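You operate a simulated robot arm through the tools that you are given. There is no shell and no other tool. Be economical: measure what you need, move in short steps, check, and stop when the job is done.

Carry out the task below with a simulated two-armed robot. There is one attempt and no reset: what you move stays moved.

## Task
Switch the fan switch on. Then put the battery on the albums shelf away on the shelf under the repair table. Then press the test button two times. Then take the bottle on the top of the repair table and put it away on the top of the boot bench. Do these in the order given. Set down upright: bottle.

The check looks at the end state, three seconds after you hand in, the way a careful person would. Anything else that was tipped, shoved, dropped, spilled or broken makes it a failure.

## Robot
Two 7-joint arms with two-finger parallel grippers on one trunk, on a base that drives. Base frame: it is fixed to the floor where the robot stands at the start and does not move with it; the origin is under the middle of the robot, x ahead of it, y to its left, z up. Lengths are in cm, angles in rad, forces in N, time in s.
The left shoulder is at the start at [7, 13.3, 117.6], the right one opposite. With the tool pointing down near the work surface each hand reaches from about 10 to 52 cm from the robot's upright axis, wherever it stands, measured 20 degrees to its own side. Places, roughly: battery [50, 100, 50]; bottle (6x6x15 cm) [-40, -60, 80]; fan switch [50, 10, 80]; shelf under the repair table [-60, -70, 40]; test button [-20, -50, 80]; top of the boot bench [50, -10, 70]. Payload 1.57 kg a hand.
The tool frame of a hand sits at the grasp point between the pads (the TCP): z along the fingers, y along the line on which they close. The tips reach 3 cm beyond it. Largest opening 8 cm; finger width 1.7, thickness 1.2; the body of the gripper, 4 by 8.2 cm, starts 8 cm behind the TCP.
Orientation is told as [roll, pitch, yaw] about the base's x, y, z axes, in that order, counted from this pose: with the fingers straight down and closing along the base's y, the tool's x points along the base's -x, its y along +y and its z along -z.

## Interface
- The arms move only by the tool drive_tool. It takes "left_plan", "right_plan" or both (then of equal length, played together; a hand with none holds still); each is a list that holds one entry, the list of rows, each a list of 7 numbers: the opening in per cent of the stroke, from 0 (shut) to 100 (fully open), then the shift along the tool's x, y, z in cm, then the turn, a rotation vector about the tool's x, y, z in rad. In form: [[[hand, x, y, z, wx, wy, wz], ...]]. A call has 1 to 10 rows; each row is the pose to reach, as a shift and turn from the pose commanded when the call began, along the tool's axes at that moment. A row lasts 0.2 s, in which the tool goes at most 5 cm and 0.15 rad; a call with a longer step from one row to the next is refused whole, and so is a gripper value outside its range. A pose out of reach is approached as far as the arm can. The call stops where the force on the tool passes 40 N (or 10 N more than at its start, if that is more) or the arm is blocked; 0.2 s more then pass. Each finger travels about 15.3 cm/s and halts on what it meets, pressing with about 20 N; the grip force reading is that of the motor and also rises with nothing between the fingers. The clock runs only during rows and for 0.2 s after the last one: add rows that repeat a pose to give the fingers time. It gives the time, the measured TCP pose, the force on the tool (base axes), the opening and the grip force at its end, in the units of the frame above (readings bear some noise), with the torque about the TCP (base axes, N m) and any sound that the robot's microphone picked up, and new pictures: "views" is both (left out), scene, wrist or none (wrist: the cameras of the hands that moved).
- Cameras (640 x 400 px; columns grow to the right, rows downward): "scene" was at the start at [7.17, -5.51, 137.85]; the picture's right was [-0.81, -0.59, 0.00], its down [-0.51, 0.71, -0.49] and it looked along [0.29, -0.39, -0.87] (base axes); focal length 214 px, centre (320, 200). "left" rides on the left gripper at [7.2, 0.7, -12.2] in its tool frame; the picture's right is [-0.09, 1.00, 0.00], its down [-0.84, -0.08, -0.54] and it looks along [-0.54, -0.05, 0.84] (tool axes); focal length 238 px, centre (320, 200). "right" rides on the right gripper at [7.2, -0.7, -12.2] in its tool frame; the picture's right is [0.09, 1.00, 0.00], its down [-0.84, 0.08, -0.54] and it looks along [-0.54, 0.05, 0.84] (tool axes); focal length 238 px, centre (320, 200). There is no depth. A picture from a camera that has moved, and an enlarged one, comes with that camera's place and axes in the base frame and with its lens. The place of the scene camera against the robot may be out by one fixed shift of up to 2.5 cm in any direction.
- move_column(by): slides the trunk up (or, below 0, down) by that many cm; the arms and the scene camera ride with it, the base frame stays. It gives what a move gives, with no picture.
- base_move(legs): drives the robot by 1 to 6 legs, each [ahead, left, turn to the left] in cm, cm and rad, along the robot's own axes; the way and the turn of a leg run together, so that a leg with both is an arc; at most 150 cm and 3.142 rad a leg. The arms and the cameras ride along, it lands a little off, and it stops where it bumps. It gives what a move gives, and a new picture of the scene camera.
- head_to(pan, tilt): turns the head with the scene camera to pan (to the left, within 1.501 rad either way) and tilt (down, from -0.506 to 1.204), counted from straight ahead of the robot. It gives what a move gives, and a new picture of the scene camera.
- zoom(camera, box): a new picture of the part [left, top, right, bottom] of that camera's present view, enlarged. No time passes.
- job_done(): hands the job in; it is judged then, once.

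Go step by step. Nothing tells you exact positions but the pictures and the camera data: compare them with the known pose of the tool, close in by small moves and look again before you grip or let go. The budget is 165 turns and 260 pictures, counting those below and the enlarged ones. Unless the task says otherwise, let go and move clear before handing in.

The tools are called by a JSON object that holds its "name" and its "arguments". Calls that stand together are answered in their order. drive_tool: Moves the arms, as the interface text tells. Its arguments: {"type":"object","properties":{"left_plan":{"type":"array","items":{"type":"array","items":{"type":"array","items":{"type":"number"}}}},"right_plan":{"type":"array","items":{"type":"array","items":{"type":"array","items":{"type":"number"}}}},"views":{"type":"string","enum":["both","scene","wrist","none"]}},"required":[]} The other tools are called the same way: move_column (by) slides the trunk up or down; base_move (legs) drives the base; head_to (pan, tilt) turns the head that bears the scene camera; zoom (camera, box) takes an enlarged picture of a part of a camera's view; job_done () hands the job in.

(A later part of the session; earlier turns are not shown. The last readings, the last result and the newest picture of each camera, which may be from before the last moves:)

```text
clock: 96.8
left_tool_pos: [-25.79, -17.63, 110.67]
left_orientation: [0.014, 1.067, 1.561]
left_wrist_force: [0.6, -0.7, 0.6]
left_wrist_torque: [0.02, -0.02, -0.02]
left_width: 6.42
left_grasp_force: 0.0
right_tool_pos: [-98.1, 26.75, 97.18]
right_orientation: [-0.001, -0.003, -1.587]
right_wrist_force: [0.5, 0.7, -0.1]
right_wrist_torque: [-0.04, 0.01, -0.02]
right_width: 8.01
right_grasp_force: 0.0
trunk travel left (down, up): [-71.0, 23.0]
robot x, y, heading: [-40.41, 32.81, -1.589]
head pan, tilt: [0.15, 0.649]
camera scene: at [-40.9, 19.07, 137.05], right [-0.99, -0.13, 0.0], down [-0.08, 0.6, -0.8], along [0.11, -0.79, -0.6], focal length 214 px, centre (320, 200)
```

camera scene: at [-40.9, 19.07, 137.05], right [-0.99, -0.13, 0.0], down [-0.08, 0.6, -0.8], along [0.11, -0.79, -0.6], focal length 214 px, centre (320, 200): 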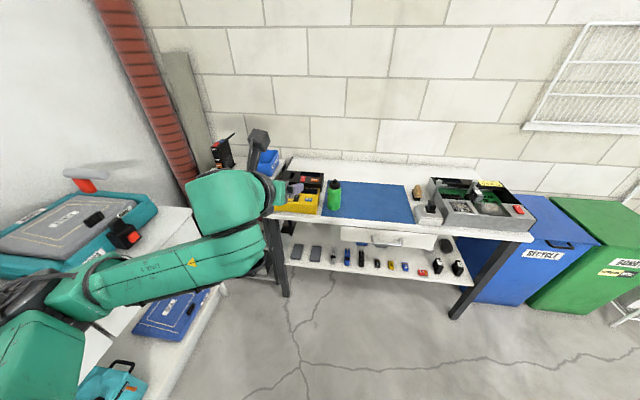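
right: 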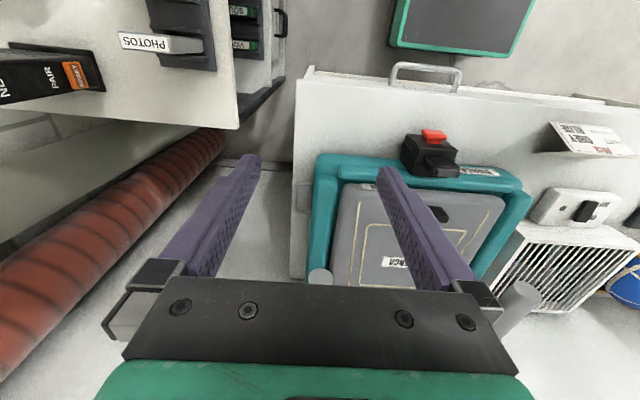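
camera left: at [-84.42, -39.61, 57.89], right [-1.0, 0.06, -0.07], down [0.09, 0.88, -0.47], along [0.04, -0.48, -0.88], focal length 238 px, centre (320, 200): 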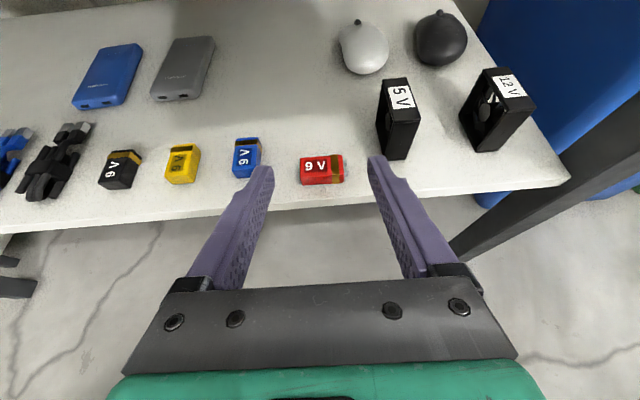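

{"name": "zoom", "arguments": {"camera": "left", "box": [0, 0, 640, 400]}}

{"name": "zoom", "arguments": {"camera": "scene", "box": [260, 150, 400, 237]}}

{"name": "zoom", "arguments": {"camera": "scene", "box": [400, 160, 540, 247]}}

```text
1.00 times, centred on (320, 200) of left
camera zoom: at [-26.09, -10.49, 122.87], right [-0.99, 0.07, -0.07], down [0.09, 0.88, -0.47], along [0.03, -0.48, -0.88], focal length 238 px, centre (320, 200)
```

zoom: 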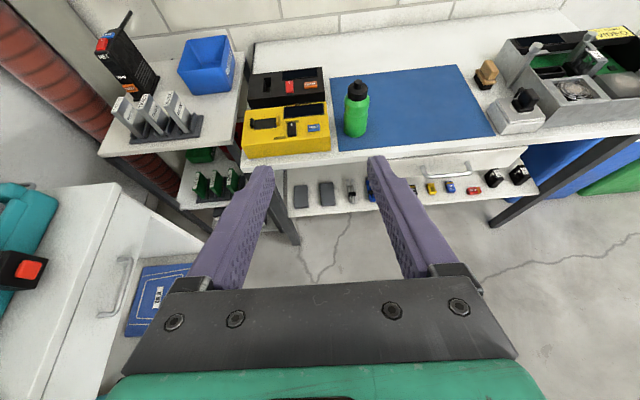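

```text
4.57 times, centred on (330, 194) of scene
camera zoom: at [-40.9, 19.07, 137.05], right [-0.99, -0.13, 0.0], down [-0.08, 0.6, -0.8], along [0.11, -0.79, -0.6], focal length 980 px, centre (274, 230)
```

zoom: 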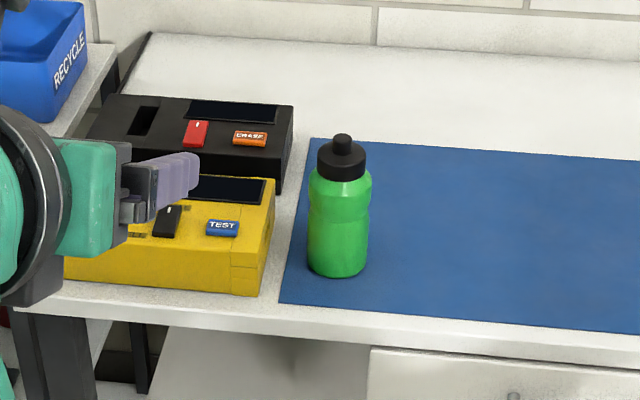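

```text
4.57 times, centred on (470, 204) of scene
camera zoom: at [-40.9, 19.07, 137.05], right [-0.99, -0.13, 0.0], down [-0.08, 0.6, -0.8], along [0.11, -0.79, -0.6], focal length 980 px, centre (-366, 184)
```

zoom: 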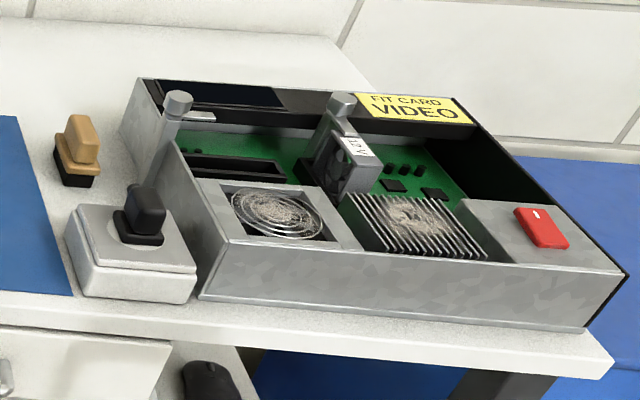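

The TEST button is the blue one on the yellow tester, near [-25, -51, 82]. I point the left hand down again with fingers closed.

{"name": "drive_tool", "arguments": {"left_plan": [[[60, 0, 0, 0, 0, -0.134, 0], [40, 0, 0, 0, 0, -0.268, 0], [20, 0, 0, 0, 0, -0.402, 0], [0, 0, 0, 0, 0, -0.536, 0], [0, 0, 0, 0, 0, -0.67, 0], [0, 0, 0, 0, 0, -0.804, 0], [0, 0, 0, 0, 0, -0.938, 0], [0, 0, 0, 0, 0, -1.067, 0], [0, 0, 0, 0, 0, -1.067, 0]]], "views": "none"}}

{"name": "base_move", "arguments": {"legs": [[29, 0, 0]]}}

{"name": "zoom", "arguments": {"camera": "left", "box": [0, 0, 640, 400]}}

```text
clock: 98.8
left_tool_pos: [-25.65, -17.61, 110.64]
left_orientation: [0.008, -0.002, 1.549]
left_wrist_force: [-0.3, -0.2, 0.3]
left_wrist_torque: [0.0, -0.02, 0.02]
left_width: 0.0
left_grasp_force: 20.0
right_tool_pos: [-98.2, 26.91, 97.1]
right_orientation: [0.001, -0.001, -1.588]
right_wrist_force: [-0.2, 0.0, 0.3]
right_wrist_torque: [0.02, 0.03, -0.01]
right_width: 8.0
right_grasp_force: 0.0
trunk travel left (down, up): [-71.0, 23.0]
robot x, y, heading: [-40.29, 32.9, -1.589]
head pan, tilt: [0.15, 0.649]
```

```text
clock: 100.8
left_tool_pos: [-26.4, -46.86, 110.68]
left_orientation: [0.006, 0.001, 1.543]
left_wrist_force: [-0.1, 0.0, -0.5]
left_wrist_torque: [0.01, 0.0, -0.05]
left_width: 0.0
left_grasp_force: 20.2
right_tool_pos: [-98.74, -2.08, 97.1]
right_orientation: [0.0, -0.002, -1.591]
right_wrist_force: [-0.1, -0.4, 0.7]
right_wrist_torque: [0.02, 0.01, 0.01]
right_width: 7.99
right_grasp_force: 0.1
trunk travel left (down, up): [-71.0, 23.0]
robot x, y, heading: [-40.87, 3.28, -1.588]
head pan, tilt: [0.15, 0.649]
camera scene: at [-41.49, -10.0, 137.05], right [-0.99, -0.13, 0.0], down [-0.08, 0.6, -0.8], along [0.1, -0.79, -0.6], focal length 214 px, centre (320, 200)
```

scene: 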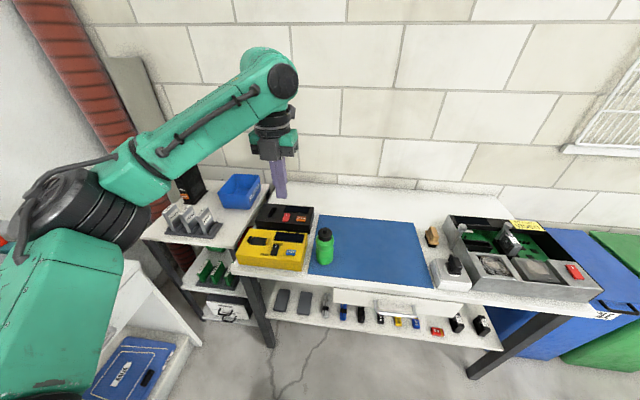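

```text
1.00 times, centred on (320, 200) of left
camera zoom: at [-27.12, -54.01, 122.9], right [-0.99, 0.12, 0.01], down [0.1, 0.83, 0.54], along [0.06, 0.54, -0.84], focal length 238 px, centre (320, 200)
```

zoom: 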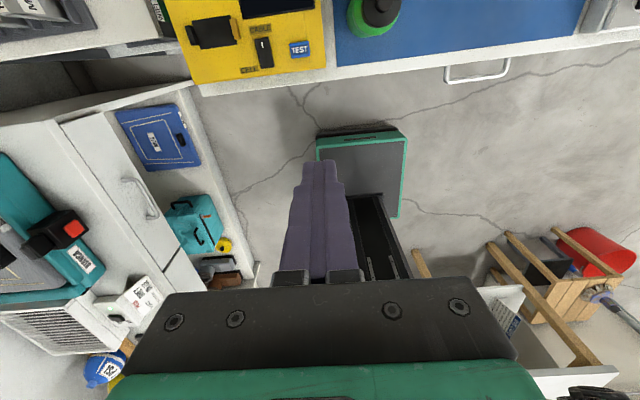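

TEST button now at about [-24.3, -53.9, 80]. Nudge the base to bring the hand above it.

{"name": "base_move", "arguments": {"legs": [[7, 2.0, 0]]}}

{"name": "drive_tool", "arguments": {"left_plan": [[[0, 0, 0, 5, 0, 0, 0], [0, 0, 0, 10, 0, 0, 0], [0, 0, 0, 15, 0, 0, 0], [0, 0, 0, 19, 0, 0, 0], [0, 0, 0, 19, 0, 0, 0]]], "views": "both"}}

```text
clock: 101.9
left_tool_pos: [-24.67, -53.73, 110.8]
left_orientation: [0.005, 0.004, 1.543]
left_wrist_force: [-0.4, -0.6, 0.4]
left_wrist_torque: [0.0, 0.0, 0.03]
left_width: 0.0
left_grasp_force: 20.0
right_tool_pos: [-96.88, -8.94, 97.07]
right_orientation: [-0.001, -0.004, -1.59]
right_wrist_force: [0.0, 0.0, 0.3]
right_wrist_torque: [0.0, -0.01, 0.0]
right_width: 8.0
right_grasp_force: 0.0
trunk travel left (down, up): [-71.0, 23.0]
robot x, y, heading: [-39.23, -3.61, -1.593]
head pan, tilt: [0.15, 0.649]
camera scene: at [-39.7, -16.86, 137.07], right [-0.99, -0.13, 0.0], down [-0.08, 0.6, -0.8], along [0.1, -0.79, -0.6], focal length 214 px, centre (320, 200)
```

scene: 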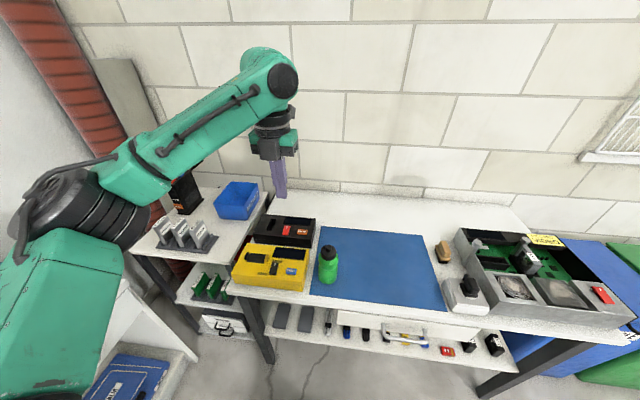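

```text
clock: 103.1
left_tool_pos: [-24.66, -53.9, 91.63]
left_orientation: [0.005, 0.001, 1.545]
left_wrist_force: [0.0, 0.5, 0.3]
left_wrist_torque: [0.01, -0.02, 0.02]
left_width: 0.01
left_grasp_force: 20.3
right_tool_pos: [-96.83, -9.08, 97.09]
right_orientation: [0.001, -0.002, -1.591]
right_wrist_force: [-1.2, 0.3, 0.2]
right_wrist_torque: [0.01, -0.02, 0.0]
right_width: 8.0
right_grasp_force: 0.1
trunk travel left (down, up): [-71.0, 23.0]
robot x, y, heading: [-38.82, -3.24, -1.592]
head pan, tilt: [0.15, 0.649]
camera scene: at [-39.63, -17.06, 137.04], right [-0.99, -0.13, 0.0], down [-0.08, 0.6, -0.8], along [0.1, -0.79, -0.6], focal length 214 px, centre (320, 200)
camera left: at [-25.42, -61.08, 103.86], right [-0.99, 0.12, 0.01], down [0.1, 0.83, 0.54], along [0.06, 0.54, -0.84], focal length 238 px, centre (320, 200)
```

scene: 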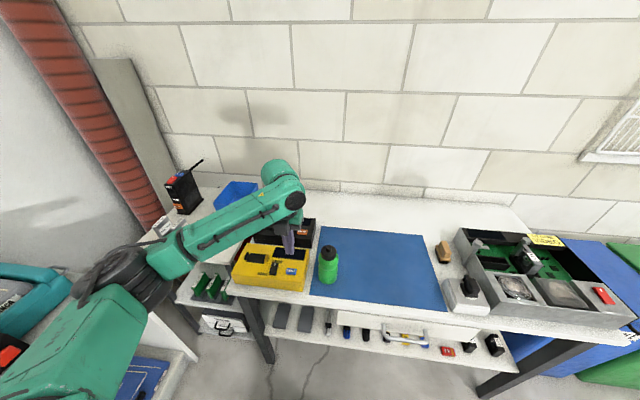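
left: 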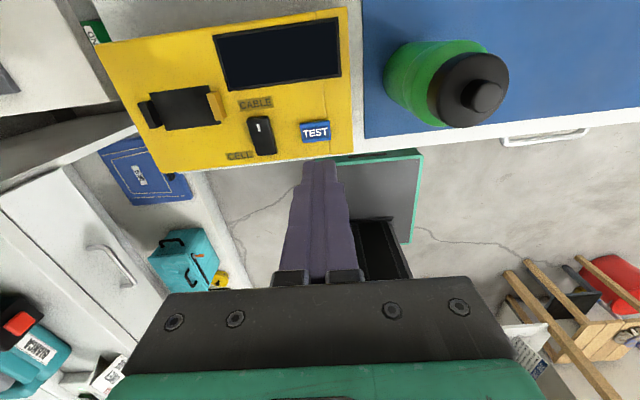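

Aligned (TEST at [-24.2, -53.9]). Descend close, then press in small steps.

{"name": "drive_tool", "arguments": {"left_plan": [[[0, 0, -0.4, 3, 0, 0, 0], [0, 0, -0.4, 6, 0, 0, 0], [0, 0, -0.4, 6.8, 0, 0, 0], [0, 0, -0.4, 6.8, 0, 0, 0]]], "views": "wrist"}}

```text
clock: 104.1
left_tool_pos: [-24.28, -53.9, 84.92]
left_orientation: [0.008, 0.0, 1.545]
left_wrist_force: [-0.9, -0.2, -0.1]
left_wrist_torque: [-0.02, -0.01, 0.02]
left_width: 0.01
left_grasp_force: 20.0
right_tool_pos: [-96.81, -9.07, 97.14]
right_orientation: [0.002, -0.002, -1.59]
right_wrist_force: [0.9, -0.1, 0.3]
right_wrist_torque: [-0.02, 0.0, -0.01]
right_width: 7.98
right_grasp_force: 0.0
trunk travel left (down, up): [-71.0, 23.0]
robot x, y, heading: [-39.18, -2.93, -1.589]
head pan, tilt: [0.15, 0.649]
camera left: at [-25.03, -61.06, 97.07], right [-0.99, 0.12, 0.01], down [0.1, 0.83, 0.54], along [0.06, 0.54, -0.84], focal length 238 px, centre (320, 200)
```

left: 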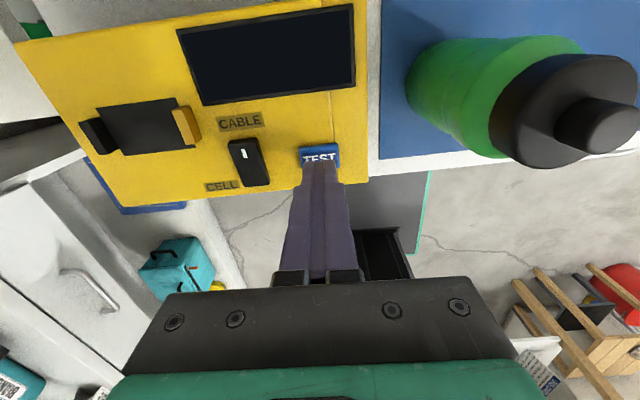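

{"name": "drive_tool", "arguments": {"left_plan": [[[0, 0, 0, 0.6, 0, 0, 0], [0, 0, 0, 1.1, 0, 0, 0], [0, 0, 0, 1.5, 0, 0, 0], [0, 0, 0, 1.9, 0, 0, 0], [0, 0, 0, 2.3, 0, 0, 0], [0, 0, 0, 2.6, 0, 0, 0], [0, 0, 0, 2.9, 0, 0, 0]]], "views": "wrist"}}

```text
clock: 105.7
left_tool_pos: [-24.26, -53.87, 82.51]
left_orientation: [0.005, 0.012, 1.547]
left_wrist_force: [4.7, -3.9, 32.5]
left_wrist_torque: [0.05, -0.22, -0.23]
left_width: 0.01
left_grasp_force: 19.9
right_tool_pos: [-96.83, -8.66, 97.05]
right_orientation: [0.0, -0.006, -1.59]
right_wrist_force: [-0.2, -1.0, 0.7]
right_wrist_torque: [0.01, 0.0, 0.03]
right_width: 8.01
right_grasp_force: 0.1
trunk travel left (down, up): [-71.0, 23.0]
robot x, y, heading: [-38.96, -3.32, -1.587]
head pan, tilt: [0.15, 0.649]
heard: click
camera left: at [-25.02, -60.87, 94.81], right [-0.99, 0.12, 0.0], down [0.1, 0.84, 0.53], along [0.06, 0.53, -0.85], focal length 238 px, centre (320, 200)
```

left: 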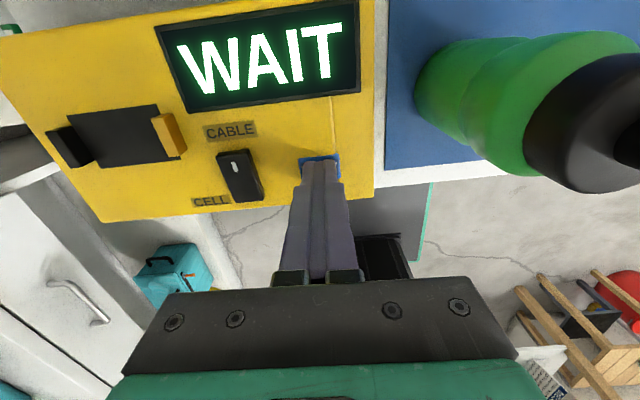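

First press clicked; the display says WAIT. I lift off and watch the display.

{"name": "drive_tool", "arguments": {"left_plan": [[[0, 0, 0, -1.0, 0, 0, 0], [0, 0, 0, -2.2, 0, 0, 0], [0, 0, 0, -2.2, 0, 0, 0], [0, 0, 0, -2.2, 0, 0, 0], [0, 0, 0, -2.2, 0, 0, 0]]], "views": "wrist"}}

```text
clock: 106.9
left_tool_pos: [-24.34, -53.86, 84.24]
left_orientation: [0.006, 0.0, 1.545]
left_wrist_force: [-0.6, -0.9, -0.2]
left_wrist_torque: [-0.01, -0.03, -0.03]
left_width: 0.0
left_grasp_force: 19.1
right_tool_pos: [-96.88, -9.1, 97.21]
right_orientation: [0.0, -0.002, -1.589]
right_wrist_force: [-0.1, -0.3, -0.3]
right_wrist_torque: [0.02, -0.01, -0.04]
right_width: 8.0
right_grasp_force: 0.1
trunk travel left (down, up): [-71.0, 23.0]
robot x, y, heading: [-38.8, -2.96, -1.589]
head pan, tilt: [0.15, 0.649]
camera left: at [-25.05, -61.03, 96.4], right [-0.99, 0.12, 0.01], down [0.1, 0.83, 0.54], along [0.06, 0.54, -0.84], focal length 238 px, centre (320, 200)
```

left: 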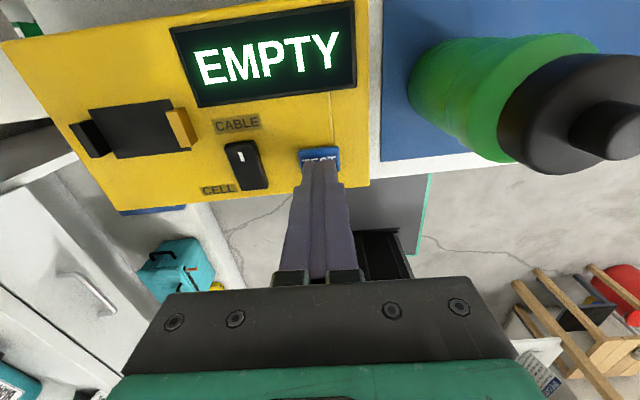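

The display reads EMPTY (no battery in it), so it finished. Second press.

{"name": "drive_tool", "arguments": {"left_plan": [[[0, 0, 0, 0.6, 0, 0, 0], [0, 0, 0, 1.1, 0, 0, 0], [0, 0, 0, 1.5, 0, 0, 0], [0, 0, 0, 1.8, 0, 0, 0], [0, 0, 0, 2.1, 0, 0, 0], [0, 0, 0, 2.3, 0, 0, 0]]], "views": "wrist"}}

```text
clock: 108.4
left_tool_pos: [-24.32, -53.91, 82.59]
left_orientation: [0.007, 0.017, 1.545]
left_wrist_force: [0.2, 8.5, 17.7]
left_wrist_torque: [0.31, 0.03, 0.0]
left_width: 0.0
left_grasp_force: 19.7
right_tool_pos: [-96.9, -8.69, 96.98]
right_orientation: [-0.001, -0.005, -1.589]
right_wrist_force: [-0.3, 0.3, -0.3]
right_wrist_torque: [0.0, 0.0, -0.02]
right_width: 8.0
right_grasp_force: 0.1
trunk travel left (down, up): [-71.0, 23.0]
robot x, y, heading: [-38.69, -3.07, -1.593]
head pan, tilt: [0.15, 0.649]
heard: click
stopped in row 6 (left hand): the force on the tool passed its limit (the readings are from after the stop); the commanded pose is now the measured one
camera left: at [-25.02, -60.9, 94.86], right [-0.99, 0.12, 0.01], down [0.1, 0.84, 0.53], along [0.06, 0.52, -0.85], focal length 238 px, centre (320, 200)
```

left: 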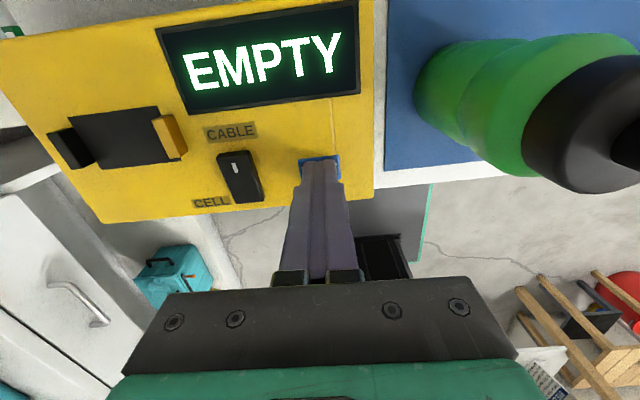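

Second click heard. I lift clear and move above the bottle with the fingers open.

{"name": "drive_tool", "arguments": {"left_plan": [[[0, 0, 0, -3, 0, 0, 0], [0, 0, 0, -8, 0, -0.017, 0], [0, 0, 0, -13, 0, -0.017, 0], [20, 0, 0, -18, 0, -0.017, 0], [50, 0, 0, -21, 0, -0.017, 0], [80, 0.8, 3.3, -22, 0, -0.017, 0], [100, 1.6, 6.6, -22, 0, -0.017, 0], [100, 2.5, 10, -22, 0, -0.017, 0], [100, 2.5, 10, -22, 0, -0.017, 0]]], "views": "both"}}

```text
clock: 110.4
left_tool_pos: [-34.16, -56.17, 104.36]
left_orientation: [0.006, -0.005, 1.546]
left_wrist_force: [0.9, 0.5, 0.0]
left_wrist_torque: [-0.01, 0.02, 0.0]
left_width: 8.02
left_grasp_force: 0.1
right_tool_pos: [-96.86, -9.09, 97.14]
right_orientation: [-0.002, -0.001, -1.591]
right_wrist_force: [0.5, -0.4, -0.9]
right_wrist_torque: [0.04, 0.02, 0.0]
right_width: 8.0
right_grasp_force: 0.0
trunk travel left (down, up): [-71.0, 23.0]
robot x, y, heading: [-38.68, -3.33, -1.591]
head pan, tilt: [0.15, 0.649]
camera scene: at [-39.53, -17.08, 137.04], right [-0.99, -0.13, 0.0], down [-0.08, 0.6, -0.8], along [0.1, -0.79, -0.6], focal length 214 px, centre (320, 200)
camera left: at [-34.77, -63.44, 116.49], right [-0.99, 0.12, 0.01], down [0.1, 0.83, 0.55], along [0.06, 0.54, -0.84], focal length 238 px, centre (320, 200)
```

scene: 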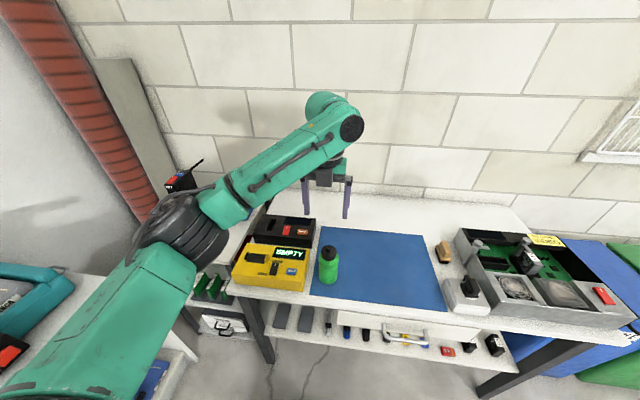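
left: 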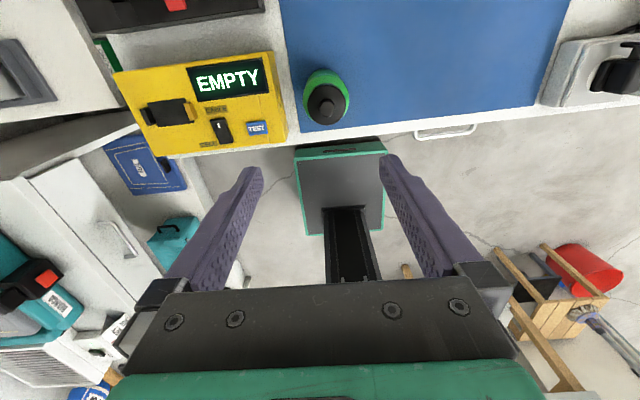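

Bottle axis ≈ [-34.9, -57.7]. Descend to just above it and re-check.

{"name": "drive_tool", "arguments": {"left_plan": [[[100, 1.0, 0.4, 3, 0, 0, 0], [100, 1.5, 0.75, 6, 0, 0, 0], [100, 1.5, 0.75, 9.5, 0, 0, 0], [100, 1.5, 0.75, 9.5, 0, 0, 0]]], "views": "wrist"}}

```text
clock: 111.4
left_tool_pos: [-35.07, -57.59, 94.79]
left_orientation: [0.006, -0.005, 1.544]
left_wrist_force: [0.1, 0.3, -0.4]
left_wrist_torque: [0.04, 0.02, -0.02]
left_width: 7.97
left_grasp_force: 0.0
right_tool_pos: [-96.84, -9.1, 97.09]
right_orientation: [0.0, -0.002, -1.591]
right_wrist_force: [0.5, -0.3, 0.9]
right_wrist_torque: [0.0, -0.03, 0.0]
right_width: 8.0
right_grasp_force: 0.0
trunk travel left (down, up): [-71.0, 23.0]
robot x, y, heading: [-38.8, -3.56, -1.595]
head pan, tilt: [0.15, 0.649]
camera left: at [-35.73, -64.9, 106.93], right [-0.99, 0.12, 0.01], down [0.1, 0.83, 0.55], along [0.06, 0.54, -0.84], focal length 238 px, centre (320, 200)
```

left: 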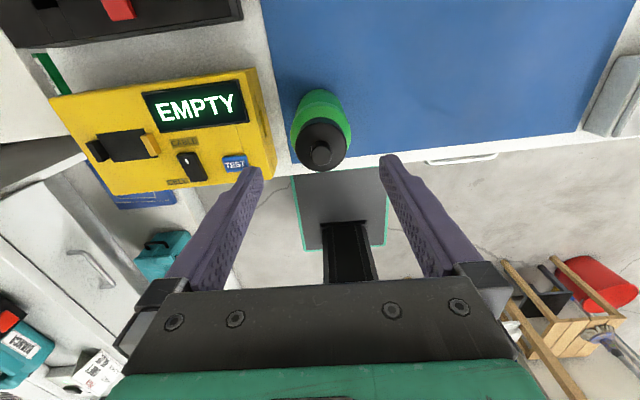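

Centred over the spout (top z ≈ 89). Descend around it.

{"name": "drive_tool", "arguments": {"left_plan": [[[100, 0, 0, 3, 0, 0, 0], [100, 0, 0, 6, 0, 0, 0], [100, 0, 0, 8.5, 0, 0, 0], [100, 0, 0, 10.5, 0, 0, 0], [100, 0, 0, 10.5, 0, 0, 0]]], "views": "both"}}

```text
clock: 112.6
left_tool_pos: [-35.15, -57.55, 84.34]
left_orientation: [0.006, -0.006, 1.544]
left_wrist_force: [-0.5, 0.3, -0.1]
left_wrist_torque: [-0.01, 0.0, 0.0]
left_width: 8.01
left_grasp_force: 0.0
right_tool_pos: [-96.86, -9.09, 97.12]
right_orientation: [0.0, -0.002, -1.59]
right_wrist_force: [0.1, -0.6, 0.1]
right_wrist_torque: [0.04, -0.03, 0.01]
right_width: 7.99
right_grasp_force: 0.0
trunk travel left (down, up): [-71.0, 23.0]
robot x, y, heading: [-39.04, -3.12, -1.589]
head pan, tilt: [0.15, 0.649]
camera scene: at [-39.61, -17.06, 137.04], right [-0.99, -0.13, 0.0], down [-0.08, 0.6, -0.8], along [0.1, -0.79, -0.6], focal length 214 px, centre (320, 200)
camera left: at [-35.82, -64.8, 96.46], right [-0.99, 0.12, 0.01], down [0.1, 0.83, 0.55], along [0.06, 0.54, -0.84], focal length 238 px, centre (320, 200)
```

scene: 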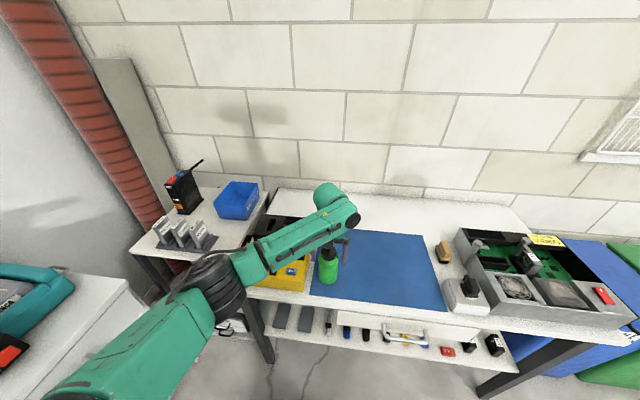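
left: 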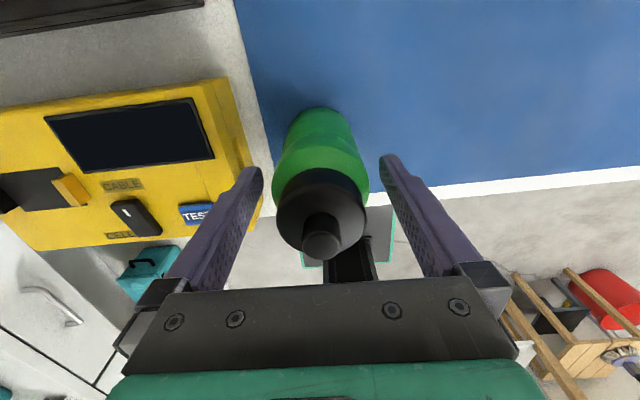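

Bottle sits between the fingers. Closing and lifting a bit.

{"name": "drive_tool", "arguments": {"left_plan": [[[85, 0, 0, 0, 0, 0, 0], [70, 0, 0, 0, 0, 0, 0], [55, 0, 0, 0, 0, 0, 0], [45, 0, 0, 0, 0, 0, 0], [45, 0, 0, 0, 0, 0, 0], [45, 0, 0, 0, 0, 0, 0]]], "views": "wrist"}}

```text
clock: 114.0
left_tool_pos: [-35.05, -57.51, 84.15]
left_orientation: [0.007, -0.005, 1.547]
left_wrist_force: [1.2, 0.4, -0.1]
left_wrist_torque: [0.02, -0.14, -0.02]
left_width: 5.87
left_grasp_force: 20.6
right_tool_pos: [-96.89, -9.07, 97.15]
right_orientation: [0.0, -0.003, -1.589]
right_wrist_force: [0.6, -0.4, 0.1]
right_wrist_torque: [0.0, 0.0, -0.02]
right_width: 7.99
right_grasp_force: 0.0
trunk travel left (down, up): [-71.0, 23.0]
robot x, y, heading: [-38.96, -3.52, -1.589]
head pan, tilt: [0.15, 0.649]
camera left: at [-35.79, -64.82, 96.48], right [-0.99, 0.12, 0.01], down [0.1, 0.83, 0.55], along [0.06, 0.54, -0.84], focal length 238 px, centre (320, 200)
```

left: 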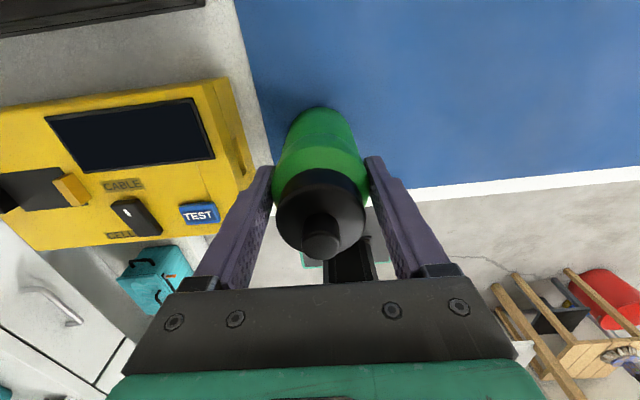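

Gripped (5.87 cm). Lift straight up, then back away from the table.

{"name": "drive_tool", "arguments": {"left_plan": [[[45, 0, 0, -1, 0, 0, 0], [45, 0, 0, -3, 0, 0, 0], [45, 0, 0, -6, 0, 0, 0], [45, 0, 0, -10, 0, 0, 0], [45, 0, 0, -14, 0, 0, 0], [45, 0, 0, -18, 0, 0, 0], [45, 0, 0, -21, 0, 0, 0], [45, 0, 0, -21, 0, 0, 0]]], "views": "none"}}

{"name": "base_move", "arguments": {"legs": [[-36, 0, 0]]}}

{"name": "zoom", "arguments": {"camera": "left", "box": [0, 0, 640, 400]}}

```text
clock: 115.8
left_tool_pos: [-34.92, -57.73, 105.23]
left_orientation: [0.007, -0.007, 1.547]
left_wrist_force: [0.4, -0.5, -1.3]
left_wrist_torque: [-0.01, -0.02, 0.0]
left_width: 5.89
left_grasp_force: 20.4
right_tool_pos: [-96.88, -9.12, 97.12]
right_orientation: [0.0, -0.001, -1.59]
right_wrist_force: [0.2, -0.5, 0.6]
right_wrist_torque: [-0.01, -0.02, -0.03]
right_width: 8.02
right_grasp_force: 0.1
trunk travel left (down, up): [-71.0, 23.0]
robot x, y, heading: [-38.78, -3.09, -1.589]
head pan, tilt: [0.15, 0.649]
```

```text
clock: 118.1
left_tool_pos: [-34.26, -21.6, 105.15]
left_orientation: [0.007, -0.006, 1.546]
left_wrist_force: [-0.3, 0.4, -2.2]
left_wrist_torque: [0.01, -0.03, -0.04]
left_width: 5.9
left_grasp_force: 20.0
right_tool_pos: [-96.13, 26.92, 96.96]
right_orientation: [-0.001, -0.001, -1.587]
right_wrist_force: [0.4, 0.1, -0.4]
right_wrist_torque: [-0.04, -0.02, 0.01]
right_width: 8.01
right_grasp_force: 0.0
trunk travel left (down, up): [-71.0, 23.0]
robot x, y, heading: [-38.06, 32.67, -1.587]
head pan, tilt: [0.15, 0.649]
camera scene: at [-38.92, 18.94, 137.03], right [-0.99, -0.13, 0.0], down [-0.08, 0.6, -0.8], along [0.1, -0.79, -0.61], focal length 214 px, centre (320, 200)
```

scene: 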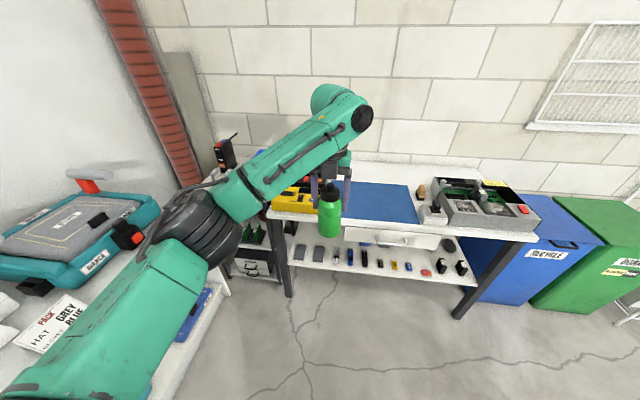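

```text
1.00 times, centred on (320, 200) of left
camera zoom: at [-34.91, -28.91, 117.38], right [-0.99, 0.12, 0.01], down [0.1, 0.83, 0.55], along [0.06, 0.54, -0.84], focal length 238 px, centre (320, 200)
```

zoom: 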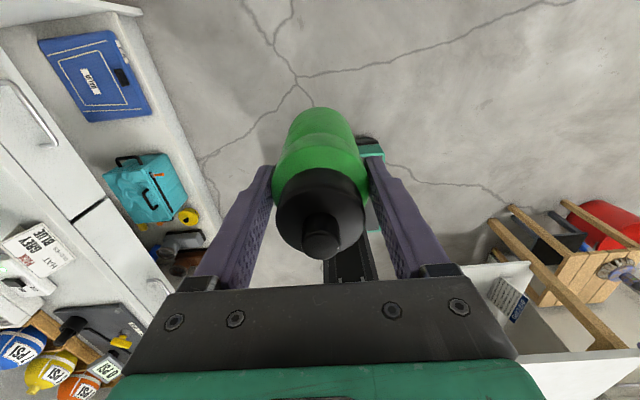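

Bottle is held upright. Before turning, I bring the right hand back to its starting pose (in front-right), then turn to face the boot bench.

{"name": "drive_tool", "arguments": {"right_plan": [[[100, -3.5, 2, -0.6, 0, 0, 0], [100, -7, 4, -1.2, 0, 0, 0], [100, -10.5, 6, -1.8, 0, 0, 0], [100, -14, 8, -2.4, 0, 0, 0], [100, -17.5, 10, -3, 0, 0, 0], [100, -21, 12, -3.6, 0, 0, 0], [100, -24, 14, -4.2, 0, 0, 0], [100, -24, 14, -4.2, 0, 0, 0]]], "views": "none"}}

{"name": "base_move", "arguments": {"legs": [[0, 0, 1.587]]}}

{"name": "head_to", "arguments": {"pan": -0.5, "tilt": 0.8}}

```text
clock: 119.9
left_tool_pos: [-34.31, -21.42, 105.31]
left_orientation: [0.007, -0.006, 1.546]
left_wrist_force: [1.1, 0.5, -1.6]
left_wrist_torque: [-0.02, -0.03, 0.0]
left_width: 5.91
left_grasp_force: 20.2
right_tool_pos: [-82.5, 2.66, 101.3]
right_orientation: [0.001, -0.001, -1.59]
right_wrist_force: [0.2, 0.6, 0.9]
right_wrist_torque: [0.0, 0.02, 0.0]
right_width: 7.99
right_grasp_force: 0.1
trunk travel left (down, up): [-71.0, 23.0]
robot x, y, heading: [-38.24, 32.63, -1.592]
head pan, tilt: [0.15, 0.649]
```

```text
clock: 124.2
left_tool_pos: [16.06, 37.81, 105.26]
left_orientation: [0.006, -0.007, 3.135]
left_wrist_force: [-0.2, 0.2, -2.9]
left_wrist_torque: [-0.04, 0.0, 0.01]
left_width: 5.87
left_grasp_force: 20.0
right_tool_pos: [-7.24, -10.91, 101.22]
right_orientation: [0.0, -0.002, 0.0]
right_wrist_force: [-0.5, 0.0, 0.2]
right_wrist_torque: [0.02, 0.0, 0.0]
right_width: 7.99
right_grasp_force: 0.1
trunk travel left (down, up): [-71.0, 23.0]
robot x, y, heading: [-38.64, 32.75, -0.005]
head pan, tilt: [0.15, 0.649]
camera scene: at [-26.31, 33.95, 137.04], right [0.15, -0.99, 0.0], down [-0.6, -0.09, -0.8], along [0.79, 0.12, -0.6], focal length 214 px, centre (320, 200)
```

scene: 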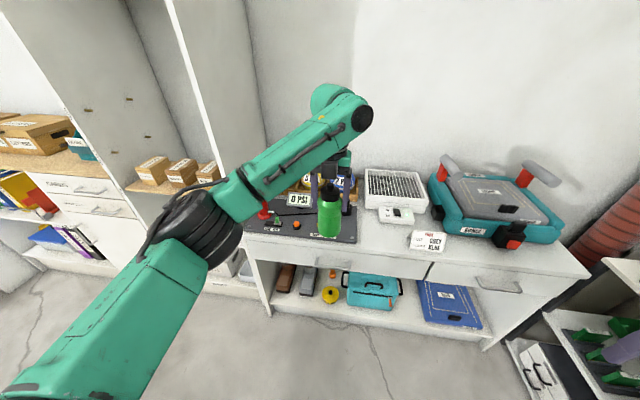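

```text
clock: 125.2
left_tool_pos: [16.15, 37.84, 105.17]
left_orientation: [0.007, -0.007, 3.135]
left_wrist_force: [0.6, 0.2, -3.5]
left_wrist_torque: [-0.02, -0.03, -0.03]
left_width: 5.89
left_grasp_force: 20.1
right_tool_pos: [-7.23, -10.93, 101.33]
right_orientation: [0.001, -0.003, 0.002]
right_wrist_force: [0.3, 0.2, 0.4]
right_wrist_torque: [-0.01, -0.02, -0.02]
right_width: 8.0
right_grasp_force: 0.1
trunk travel left (down, up): [-71.0, 23.0]
robot x, y, heading: [-38.18, 32.89, -0.006]
head pan, tilt: [-0.499, 0.799]
camera scene: at [-27.81, 28.81, 135.78], right [-0.48, -0.88, 0.0], down [-0.63, 0.34, -0.7], along [0.61, -0.33, -0.72], focal length 214 px, centre (320, 200)
```

scene: 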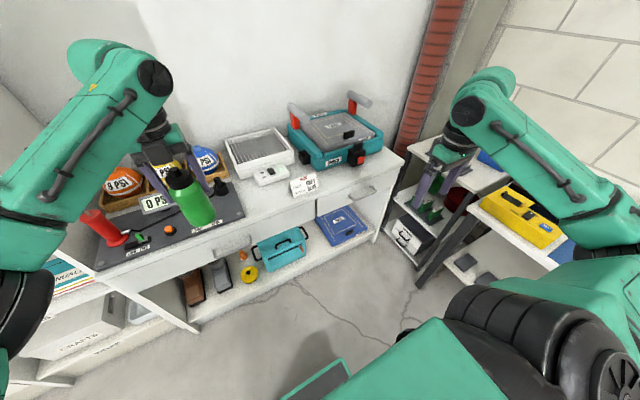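

I drive right so the bottle comes in front of the free strip of the bench.

{"name": "base_move", "arguments": {"legs": [[0, -35, 0]]}}

{"name": "head_to", "arguments": {"pan": 0.0, "tilt": 0.85}}

{"name": "zoom", "arguments": {"camera": "right", "box": [0, 0, 640, 400]}}

```text
clock: 127.5
left_tool_pos: [16.13, 2.58, 105.27]
left_orientation: [0.007, -0.006, 3.137]
left_wrist_force: [-0.2, 0.4, -2.7]
left_wrist_torque: [-0.02, 0.01, -0.03]
left_width: 5.91
left_grasp_force: 19.7
right_tool_pos: [-7.11, -46.2, 101.29]
right_orientation: [-0.002, -0.003, 0.002]
right_wrist_force: [-0.7, -0.7, -0.1]
right_wrist_torque: [0.0, -0.04, 0.01]
right_width: 8.01
right_grasp_force: 0.1
trunk travel left (down, up): [-71.0, 23.0]
robot x, y, heading: [-38.16, -2.81, 0.0]
head pan, tilt: [-0.499, 0.799]
camera scene: at [-27.81, -6.57, 135.78], right [-0.48, -0.88, 0.0], down [-0.63, 0.34, -0.7], along [0.61, -0.33, -0.72], focal length 214 px, centre (320, 200)
```

scene: 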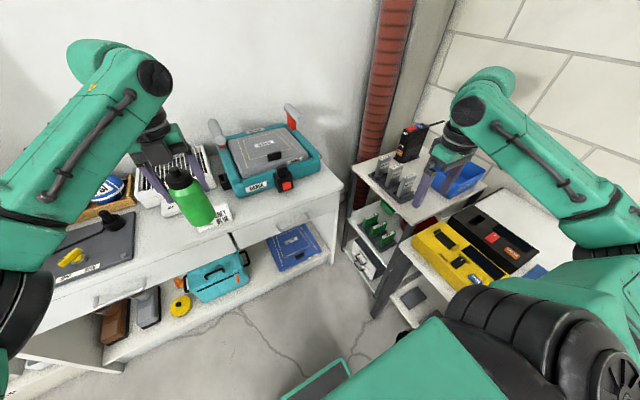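

```text
clock: 128.4
left_tool_pos: [16.01, 2.53, 105.23]
left_orientation: [0.006, -0.005, 3.136]
left_wrist_force: [0.3, -0.1, -2.6]
left_wrist_torque: [-0.02, -0.01, 0.04]
left_width: 5.9
left_grasp_force: 20.3
right_tool_pos: [-7.02, -46.27, 101.3]
right_orientation: [-0.001, -0.001, 0.003]
right_wrist_force: [-0.6, 1.2, 0.4]
right_wrist_torque: [-0.01, 0.0, 0.02]
right_width: 7.99
right_grasp_force: 0.1
trunk travel left (down, up): [-71.0, 23.0]
robot x, y, heading: [-37.96, -2.79, -0.002]
head pan, tilt: [0.0, 0.85]
camera scene: at [-27.08, -2.78, 135.38], right [0.0, -1.0, 0.0], down [-0.75, 0.0, -0.66], along [0.66, 0.0, -0.75], focal length 214 px, centre (320, 200)
```

scene: 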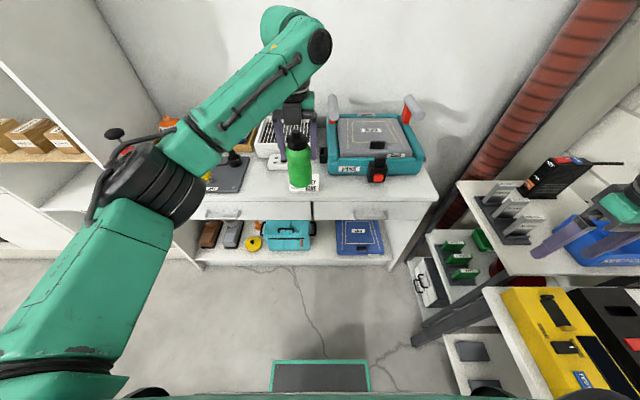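

```text
1.00 times, centred on (320, 200) of right
camera zoom: at [-14.26, -46.94, 113.4], right [-0.09, 1.0, 0.0], down [0.84, 0.08, 0.54], along [0.54, 0.05, -0.84], focal length 238 px, centre (320, 200)
```

zoom: 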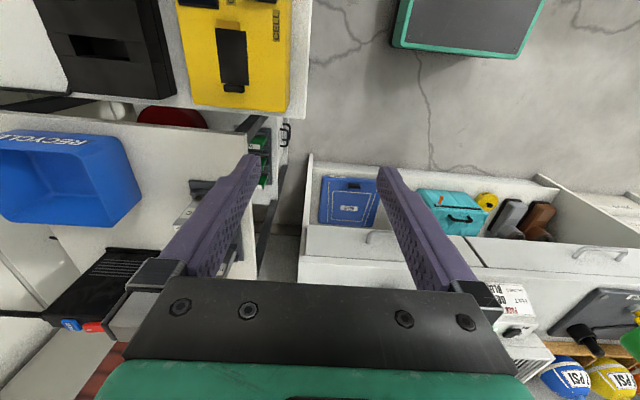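

Free strip spot chosen at about [33.5, −12.5] between card and latch. First I bring the bottle in and to the right with the arm, then drive ahead.

{"name": "drive_tool", "arguments": {"left_plan": [[[45, -1.5, 2.5, 0, 0, 0, 0], [45, -3, 5, 0, 0, 0, 0], [45, -4.5, 7.5, 0, 0, 0, 0], [45, -6, 10, 0, 0, 0, 0], [45, -7.5, 12.5, 0, 0, 0, 0], [45, -9, 15, 0, 0, 0, 0], [45, -9, 15, 0, 0, 0, 0]]], "views": "scene"}}

```text
clock: 130.0
left_tool_pos: [7.02, -12.46, 105.47]
left_orientation: [0.007, -0.008, 3.137]
left_wrist_force: [0.4, -0.8, -2.4]
left_wrist_torque: [0.0, 0.02, -0.03]
left_width: 5.87
left_grasp_force: 20.0
right_tool_pos: [-7.24, -46.26, 101.27]
right_orientation: [-0.002, -0.003, 0.002]
right_wrist_force: [-0.1, -0.1, -1.3]
right_wrist_torque: [-0.02, 0.0, -0.02]
right_width: 8.01
right_grasp_force: 0.1
trunk travel left (down, up): [-71.0, 23.0]
robot x, y, heading: [-38.21, -2.77, -0.001]
head pan, tilt: [0.0, 0.85]
camera scene: at [-27.05, -2.74, 135.37], right [0.0, -1.0, 0.0], down [-0.75, 0.0, -0.66], along [0.66, 0.0, -0.75], focal length 214 px, centre (320, 200)
```

scene: 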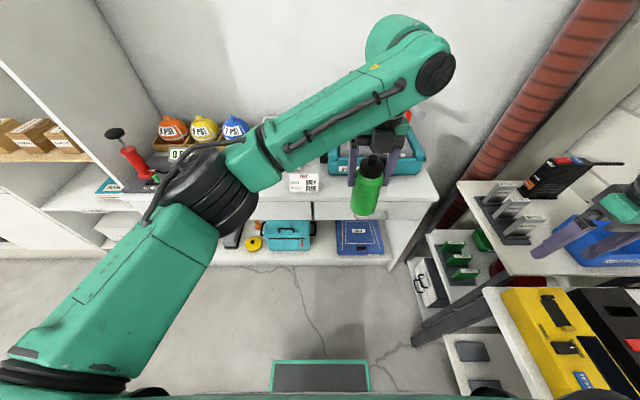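

{"name": "base_move", "arguments": {"legs": [[22, 0, 0]]}}

{"name": "zoom", "arguments": {"camera": "left", "box": [0, 0, 640, 400]}}

```text
clock: 131.7
left_tool_pos: [28.6, -12.49, 105.5]
left_orientation: [0.007, -0.005, 3.136]
left_wrist_force: [-0.1, -0.6, -2.7]
left_wrist_torque: [0.04, 0.05, 0.02]
left_width: 5.88
left_grasp_force: 19.9
right_tool_pos: [14.52, -46.26, 101.3]
right_orientation: [-0.001, -0.002, 0.001]
right_wrist_force: [0.3, 0.2, 0.3]
right_wrist_torque: [-0.01, 0.0, -0.02]
right_width: 8.01
right_grasp_force: 0.1
trunk travel left (down, up): [-71.0, 23.0]
robot x, y, heading: [-16.04, -2.62, 0.002]
head pan, tilt: [0.0, 0.85]
camera scene: at [-5.37, -2.8, 135.39], right [0.0, -1.0, 0.0], down [-0.75, 0.0, -0.66], along [0.66, 0.0, -0.75], focal length 214 px, centre (320, 200)
```

scene: 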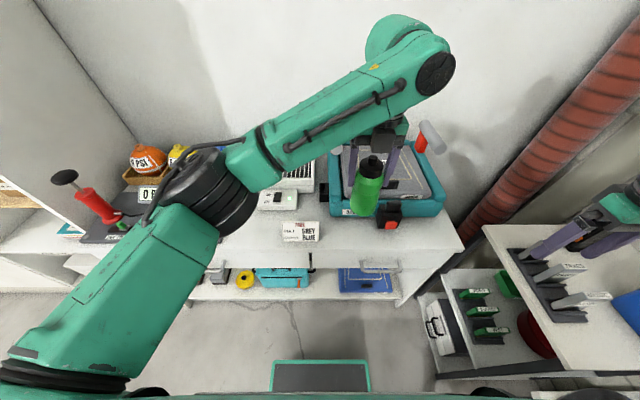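

```text
1.00 times, centred on (320, 200) of left
camera zoom: at [36.03, -13.2, 117.62], right [-0.1, -1.0, 0.01], down [-0.83, 0.09, 0.55], along [-0.54, 0.05, -0.84], focal length 238 px, centre (320, 200)
```

zoom: 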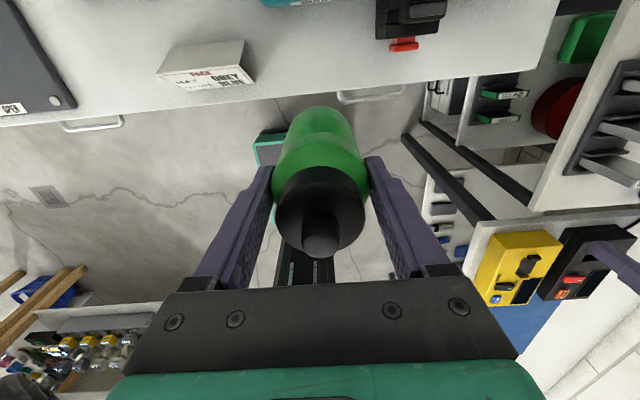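

Front edge at x ≈ 29, press front at ≈ 41, so x = 35 centres the bottle in the strip. I drive ahead 6.4 and lower to z 90.

{"name": "base_move", "arguments": {"legs": [[6.4, 0, 0]]}}

{"name": "drive_tool", "arguments": {"left_plan": [[[45, 0, 0, 3, 0, 0, 0], [45, 0, 0, 6, 0, 0, 0], [45, 0, 0, 9, 0, 0, 0], [45, 0, 0, 12, 0, 0, 0], [45, 0, 0, 15, 0, 0, 0], [45, 0, 0, 15, 0, 0, 0]]], "views": "both"}}

```text
clock: 132.7
left_tool_pos: [34.81, -12.65, 105.62]
left_orientation: [0.007, -0.003, 3.134]
left_wrist_force: [-0.8, -0.4, -2.2]
left_wrist_torque: [0.01, -0.06, 0.01]
left_width: 5.89
left_grasp_force: 20.2
right_tool_pos: [20.65, -46.41, 101.38]
right_orientation: [0.0, -0.003, 0.001]
right_wrist_force: [0.0, -0.2, -0.8]
right_wrist_torque: [-0.01, -0.01, -0.01]
right_width: 8.01
right_grasp_force: 0.1
trunk travel left (down, up): [-71.0, 23.0]
robot x, y, heading: [-9.66, -2.36, -0.007]
head pan, tilt: [0.0, 0.85]
camera scene: at [0.78, -2.79, 135.41], right [0.0, -1.0, 0.0], down [-0.75, 0.0, -0.66], along [0.66, 0.0, -0.75], focal length 214 px, centre (320, 200)
```

scene: 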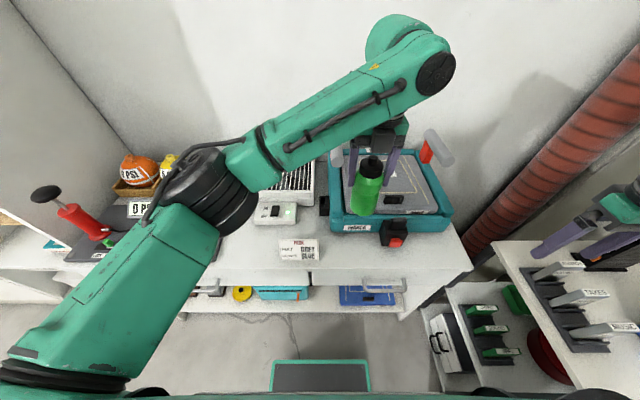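

```text
clock: 134.1
left_tool_pos: [35.06, -12.71, 90.25]
left_orientation: [0.006, -0.008, 3.133]
left_wrist_force: [0.4, 0.1, -2.9]
left_wrist_torque: [-0.02, -0.01, 0.01]
left_width: 5.9
left_grasp_force: 20.1
right_tool_pos: [21.01, -46.38, 101.29]
right_orientation: [0.001, -0.001, 0.0]
right_wrist_force: [1.0, -0.2, -0.4]
right_wrist_torque: [0.0, 0.02, -0.01]
right_width: 8.0
right_grasp_force: 0.0
trunk travel left (down, up): [-71.0, 23.0]
robot x, y, heading: [-10.41, -2.66, 0.0]
head pan, tilt: [0.0, 0.85]
camera scene: at [1.08, -2.81, 135.38], right [0.0, -1.0, 0.0], down [-0.75, 0.0, -0.66], along [0.66, 0.0, -0.75], focal length 214 px, centre (320, 200)
camera left: at [42.38, -13.42, 102.45], right [-0.1, -1.0, 0.01], down [-0.83, 0.09, 0.55], along [-0.54, 0.05, -0.84], focal length 238 px, centre (320, 200)
```

scene: 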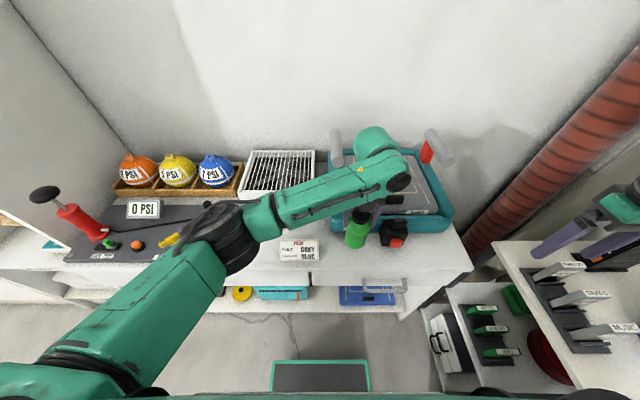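
left: 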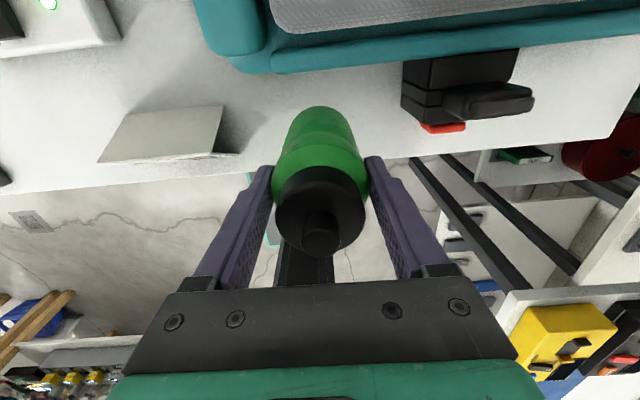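

Spot is clear all round. Lower further, slowly near contact.

{"name": "drive_tool", "arguments": {"left_plan": [[[45, 0, 0, 1.5, 0, 0, 0], [45, 0, 0, 3, 0, 0, 0], [45, 0, 0, 4.2, 0, 0, 0], [45, 0, 0, 4.8, 0, 0, 0], [45, 0, 0, 5.2, 0, 0, 0], [45, 0, 0, 5.6, 0, 0, 0], [45, 0, 0, 6.0, 0, 0, 0]]], "views": "both"}}

```text
clock: 135.7
left_tool_pos: [35.05, -12.69, 84.41]
left_orientation: [0.006, -0.006, 3.134]
left_wrist_force: [-0.2, -0.1, -2.4]
left_wrist_torque: [0.0, -0.02, -0.01]
left_width: 5.88
left_grasp_force: 20.1
right_tool_pos: [21.03, -46.39, 101.28]
right_orientation: [0.0, -0.003, 0.0]
right_wrist_force: [0.1, 0.1, -0.7]
right_wrist_torque: [0.03, -0.01, -0.02]
right_width: 7.99
right_grasp_force: 0.1
trunk travel left (down, up): [-71.0, 23.0]
robot x, y, heading: [-9.76, -2.61, 0.002]
head pan, tilt: [0.0, 0.85]
camera scene: at [1.1, -2.81, 135.38], right [0.0, -1.0, 0.0], down [-0.75, 0.0, -0.66], along [0.66, 0.0, -0.75], focal length 214 px, centre (320, 200)
camera left: at [42.34, -13.42, 96.57], right [-0.1, -1.0, 0.01], down [-0.83, 0.09, 0.55], along [-0.54, 0.05, -0.84], focal length 238 px, centre (320, 200)
```

scene: 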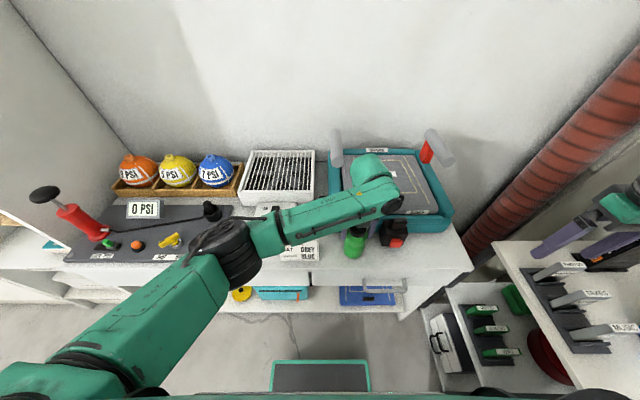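
left: 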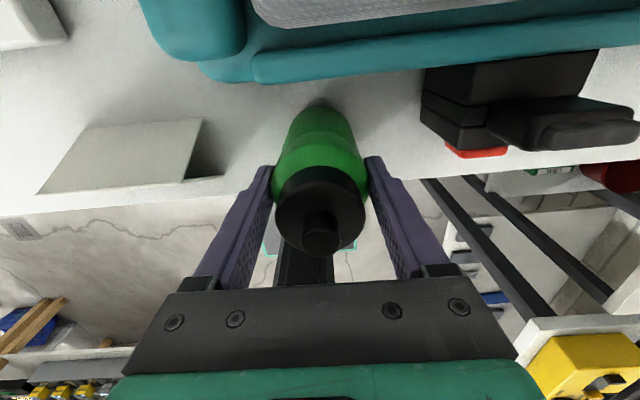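

{"name": "drive_tool", "arguments": {"left_plan": [[[45, 0, 0, 0.3, 0, 0, 0], [45, 0, 0, 0.6, 0, 0, 0], [45, 0, 0, 0.9, 0, 0, 0], [45, 0, 0, 1.2, 0, 0, 0], [45, 0, 0, 1.5, 0, 0, 0]]], "views": "none"}}

```text
clock: 136.9
left_tool_pos: [34.87, -12.7, 83.08]
left_orientation: [0.007, -0.003, 3.133]
left_wrist_force: [-0.8, -1.3, 15.2]
left_wrist_torque: [0.39, 0.01, 0.03]
left_width: 5.91
left_grasp_force: 19.7
right_tool_pos: [20.64, -46.28, 101.35]
right_orientation: [-0.001, -0.005, -0.001]
right_wrist_force: [0.2, 0.6, 0.0]
right_wrist_torque: [-0.02, -0.01, -0.04]
right_width: 8.01
right_grasp_force: 0.0
trunk travel left (down, up): [-71.0, 23.0]
robot x, y, heading: [-10.0, -2.89, 0.001]
head pan, tilt: [0.0, 0.85]
```

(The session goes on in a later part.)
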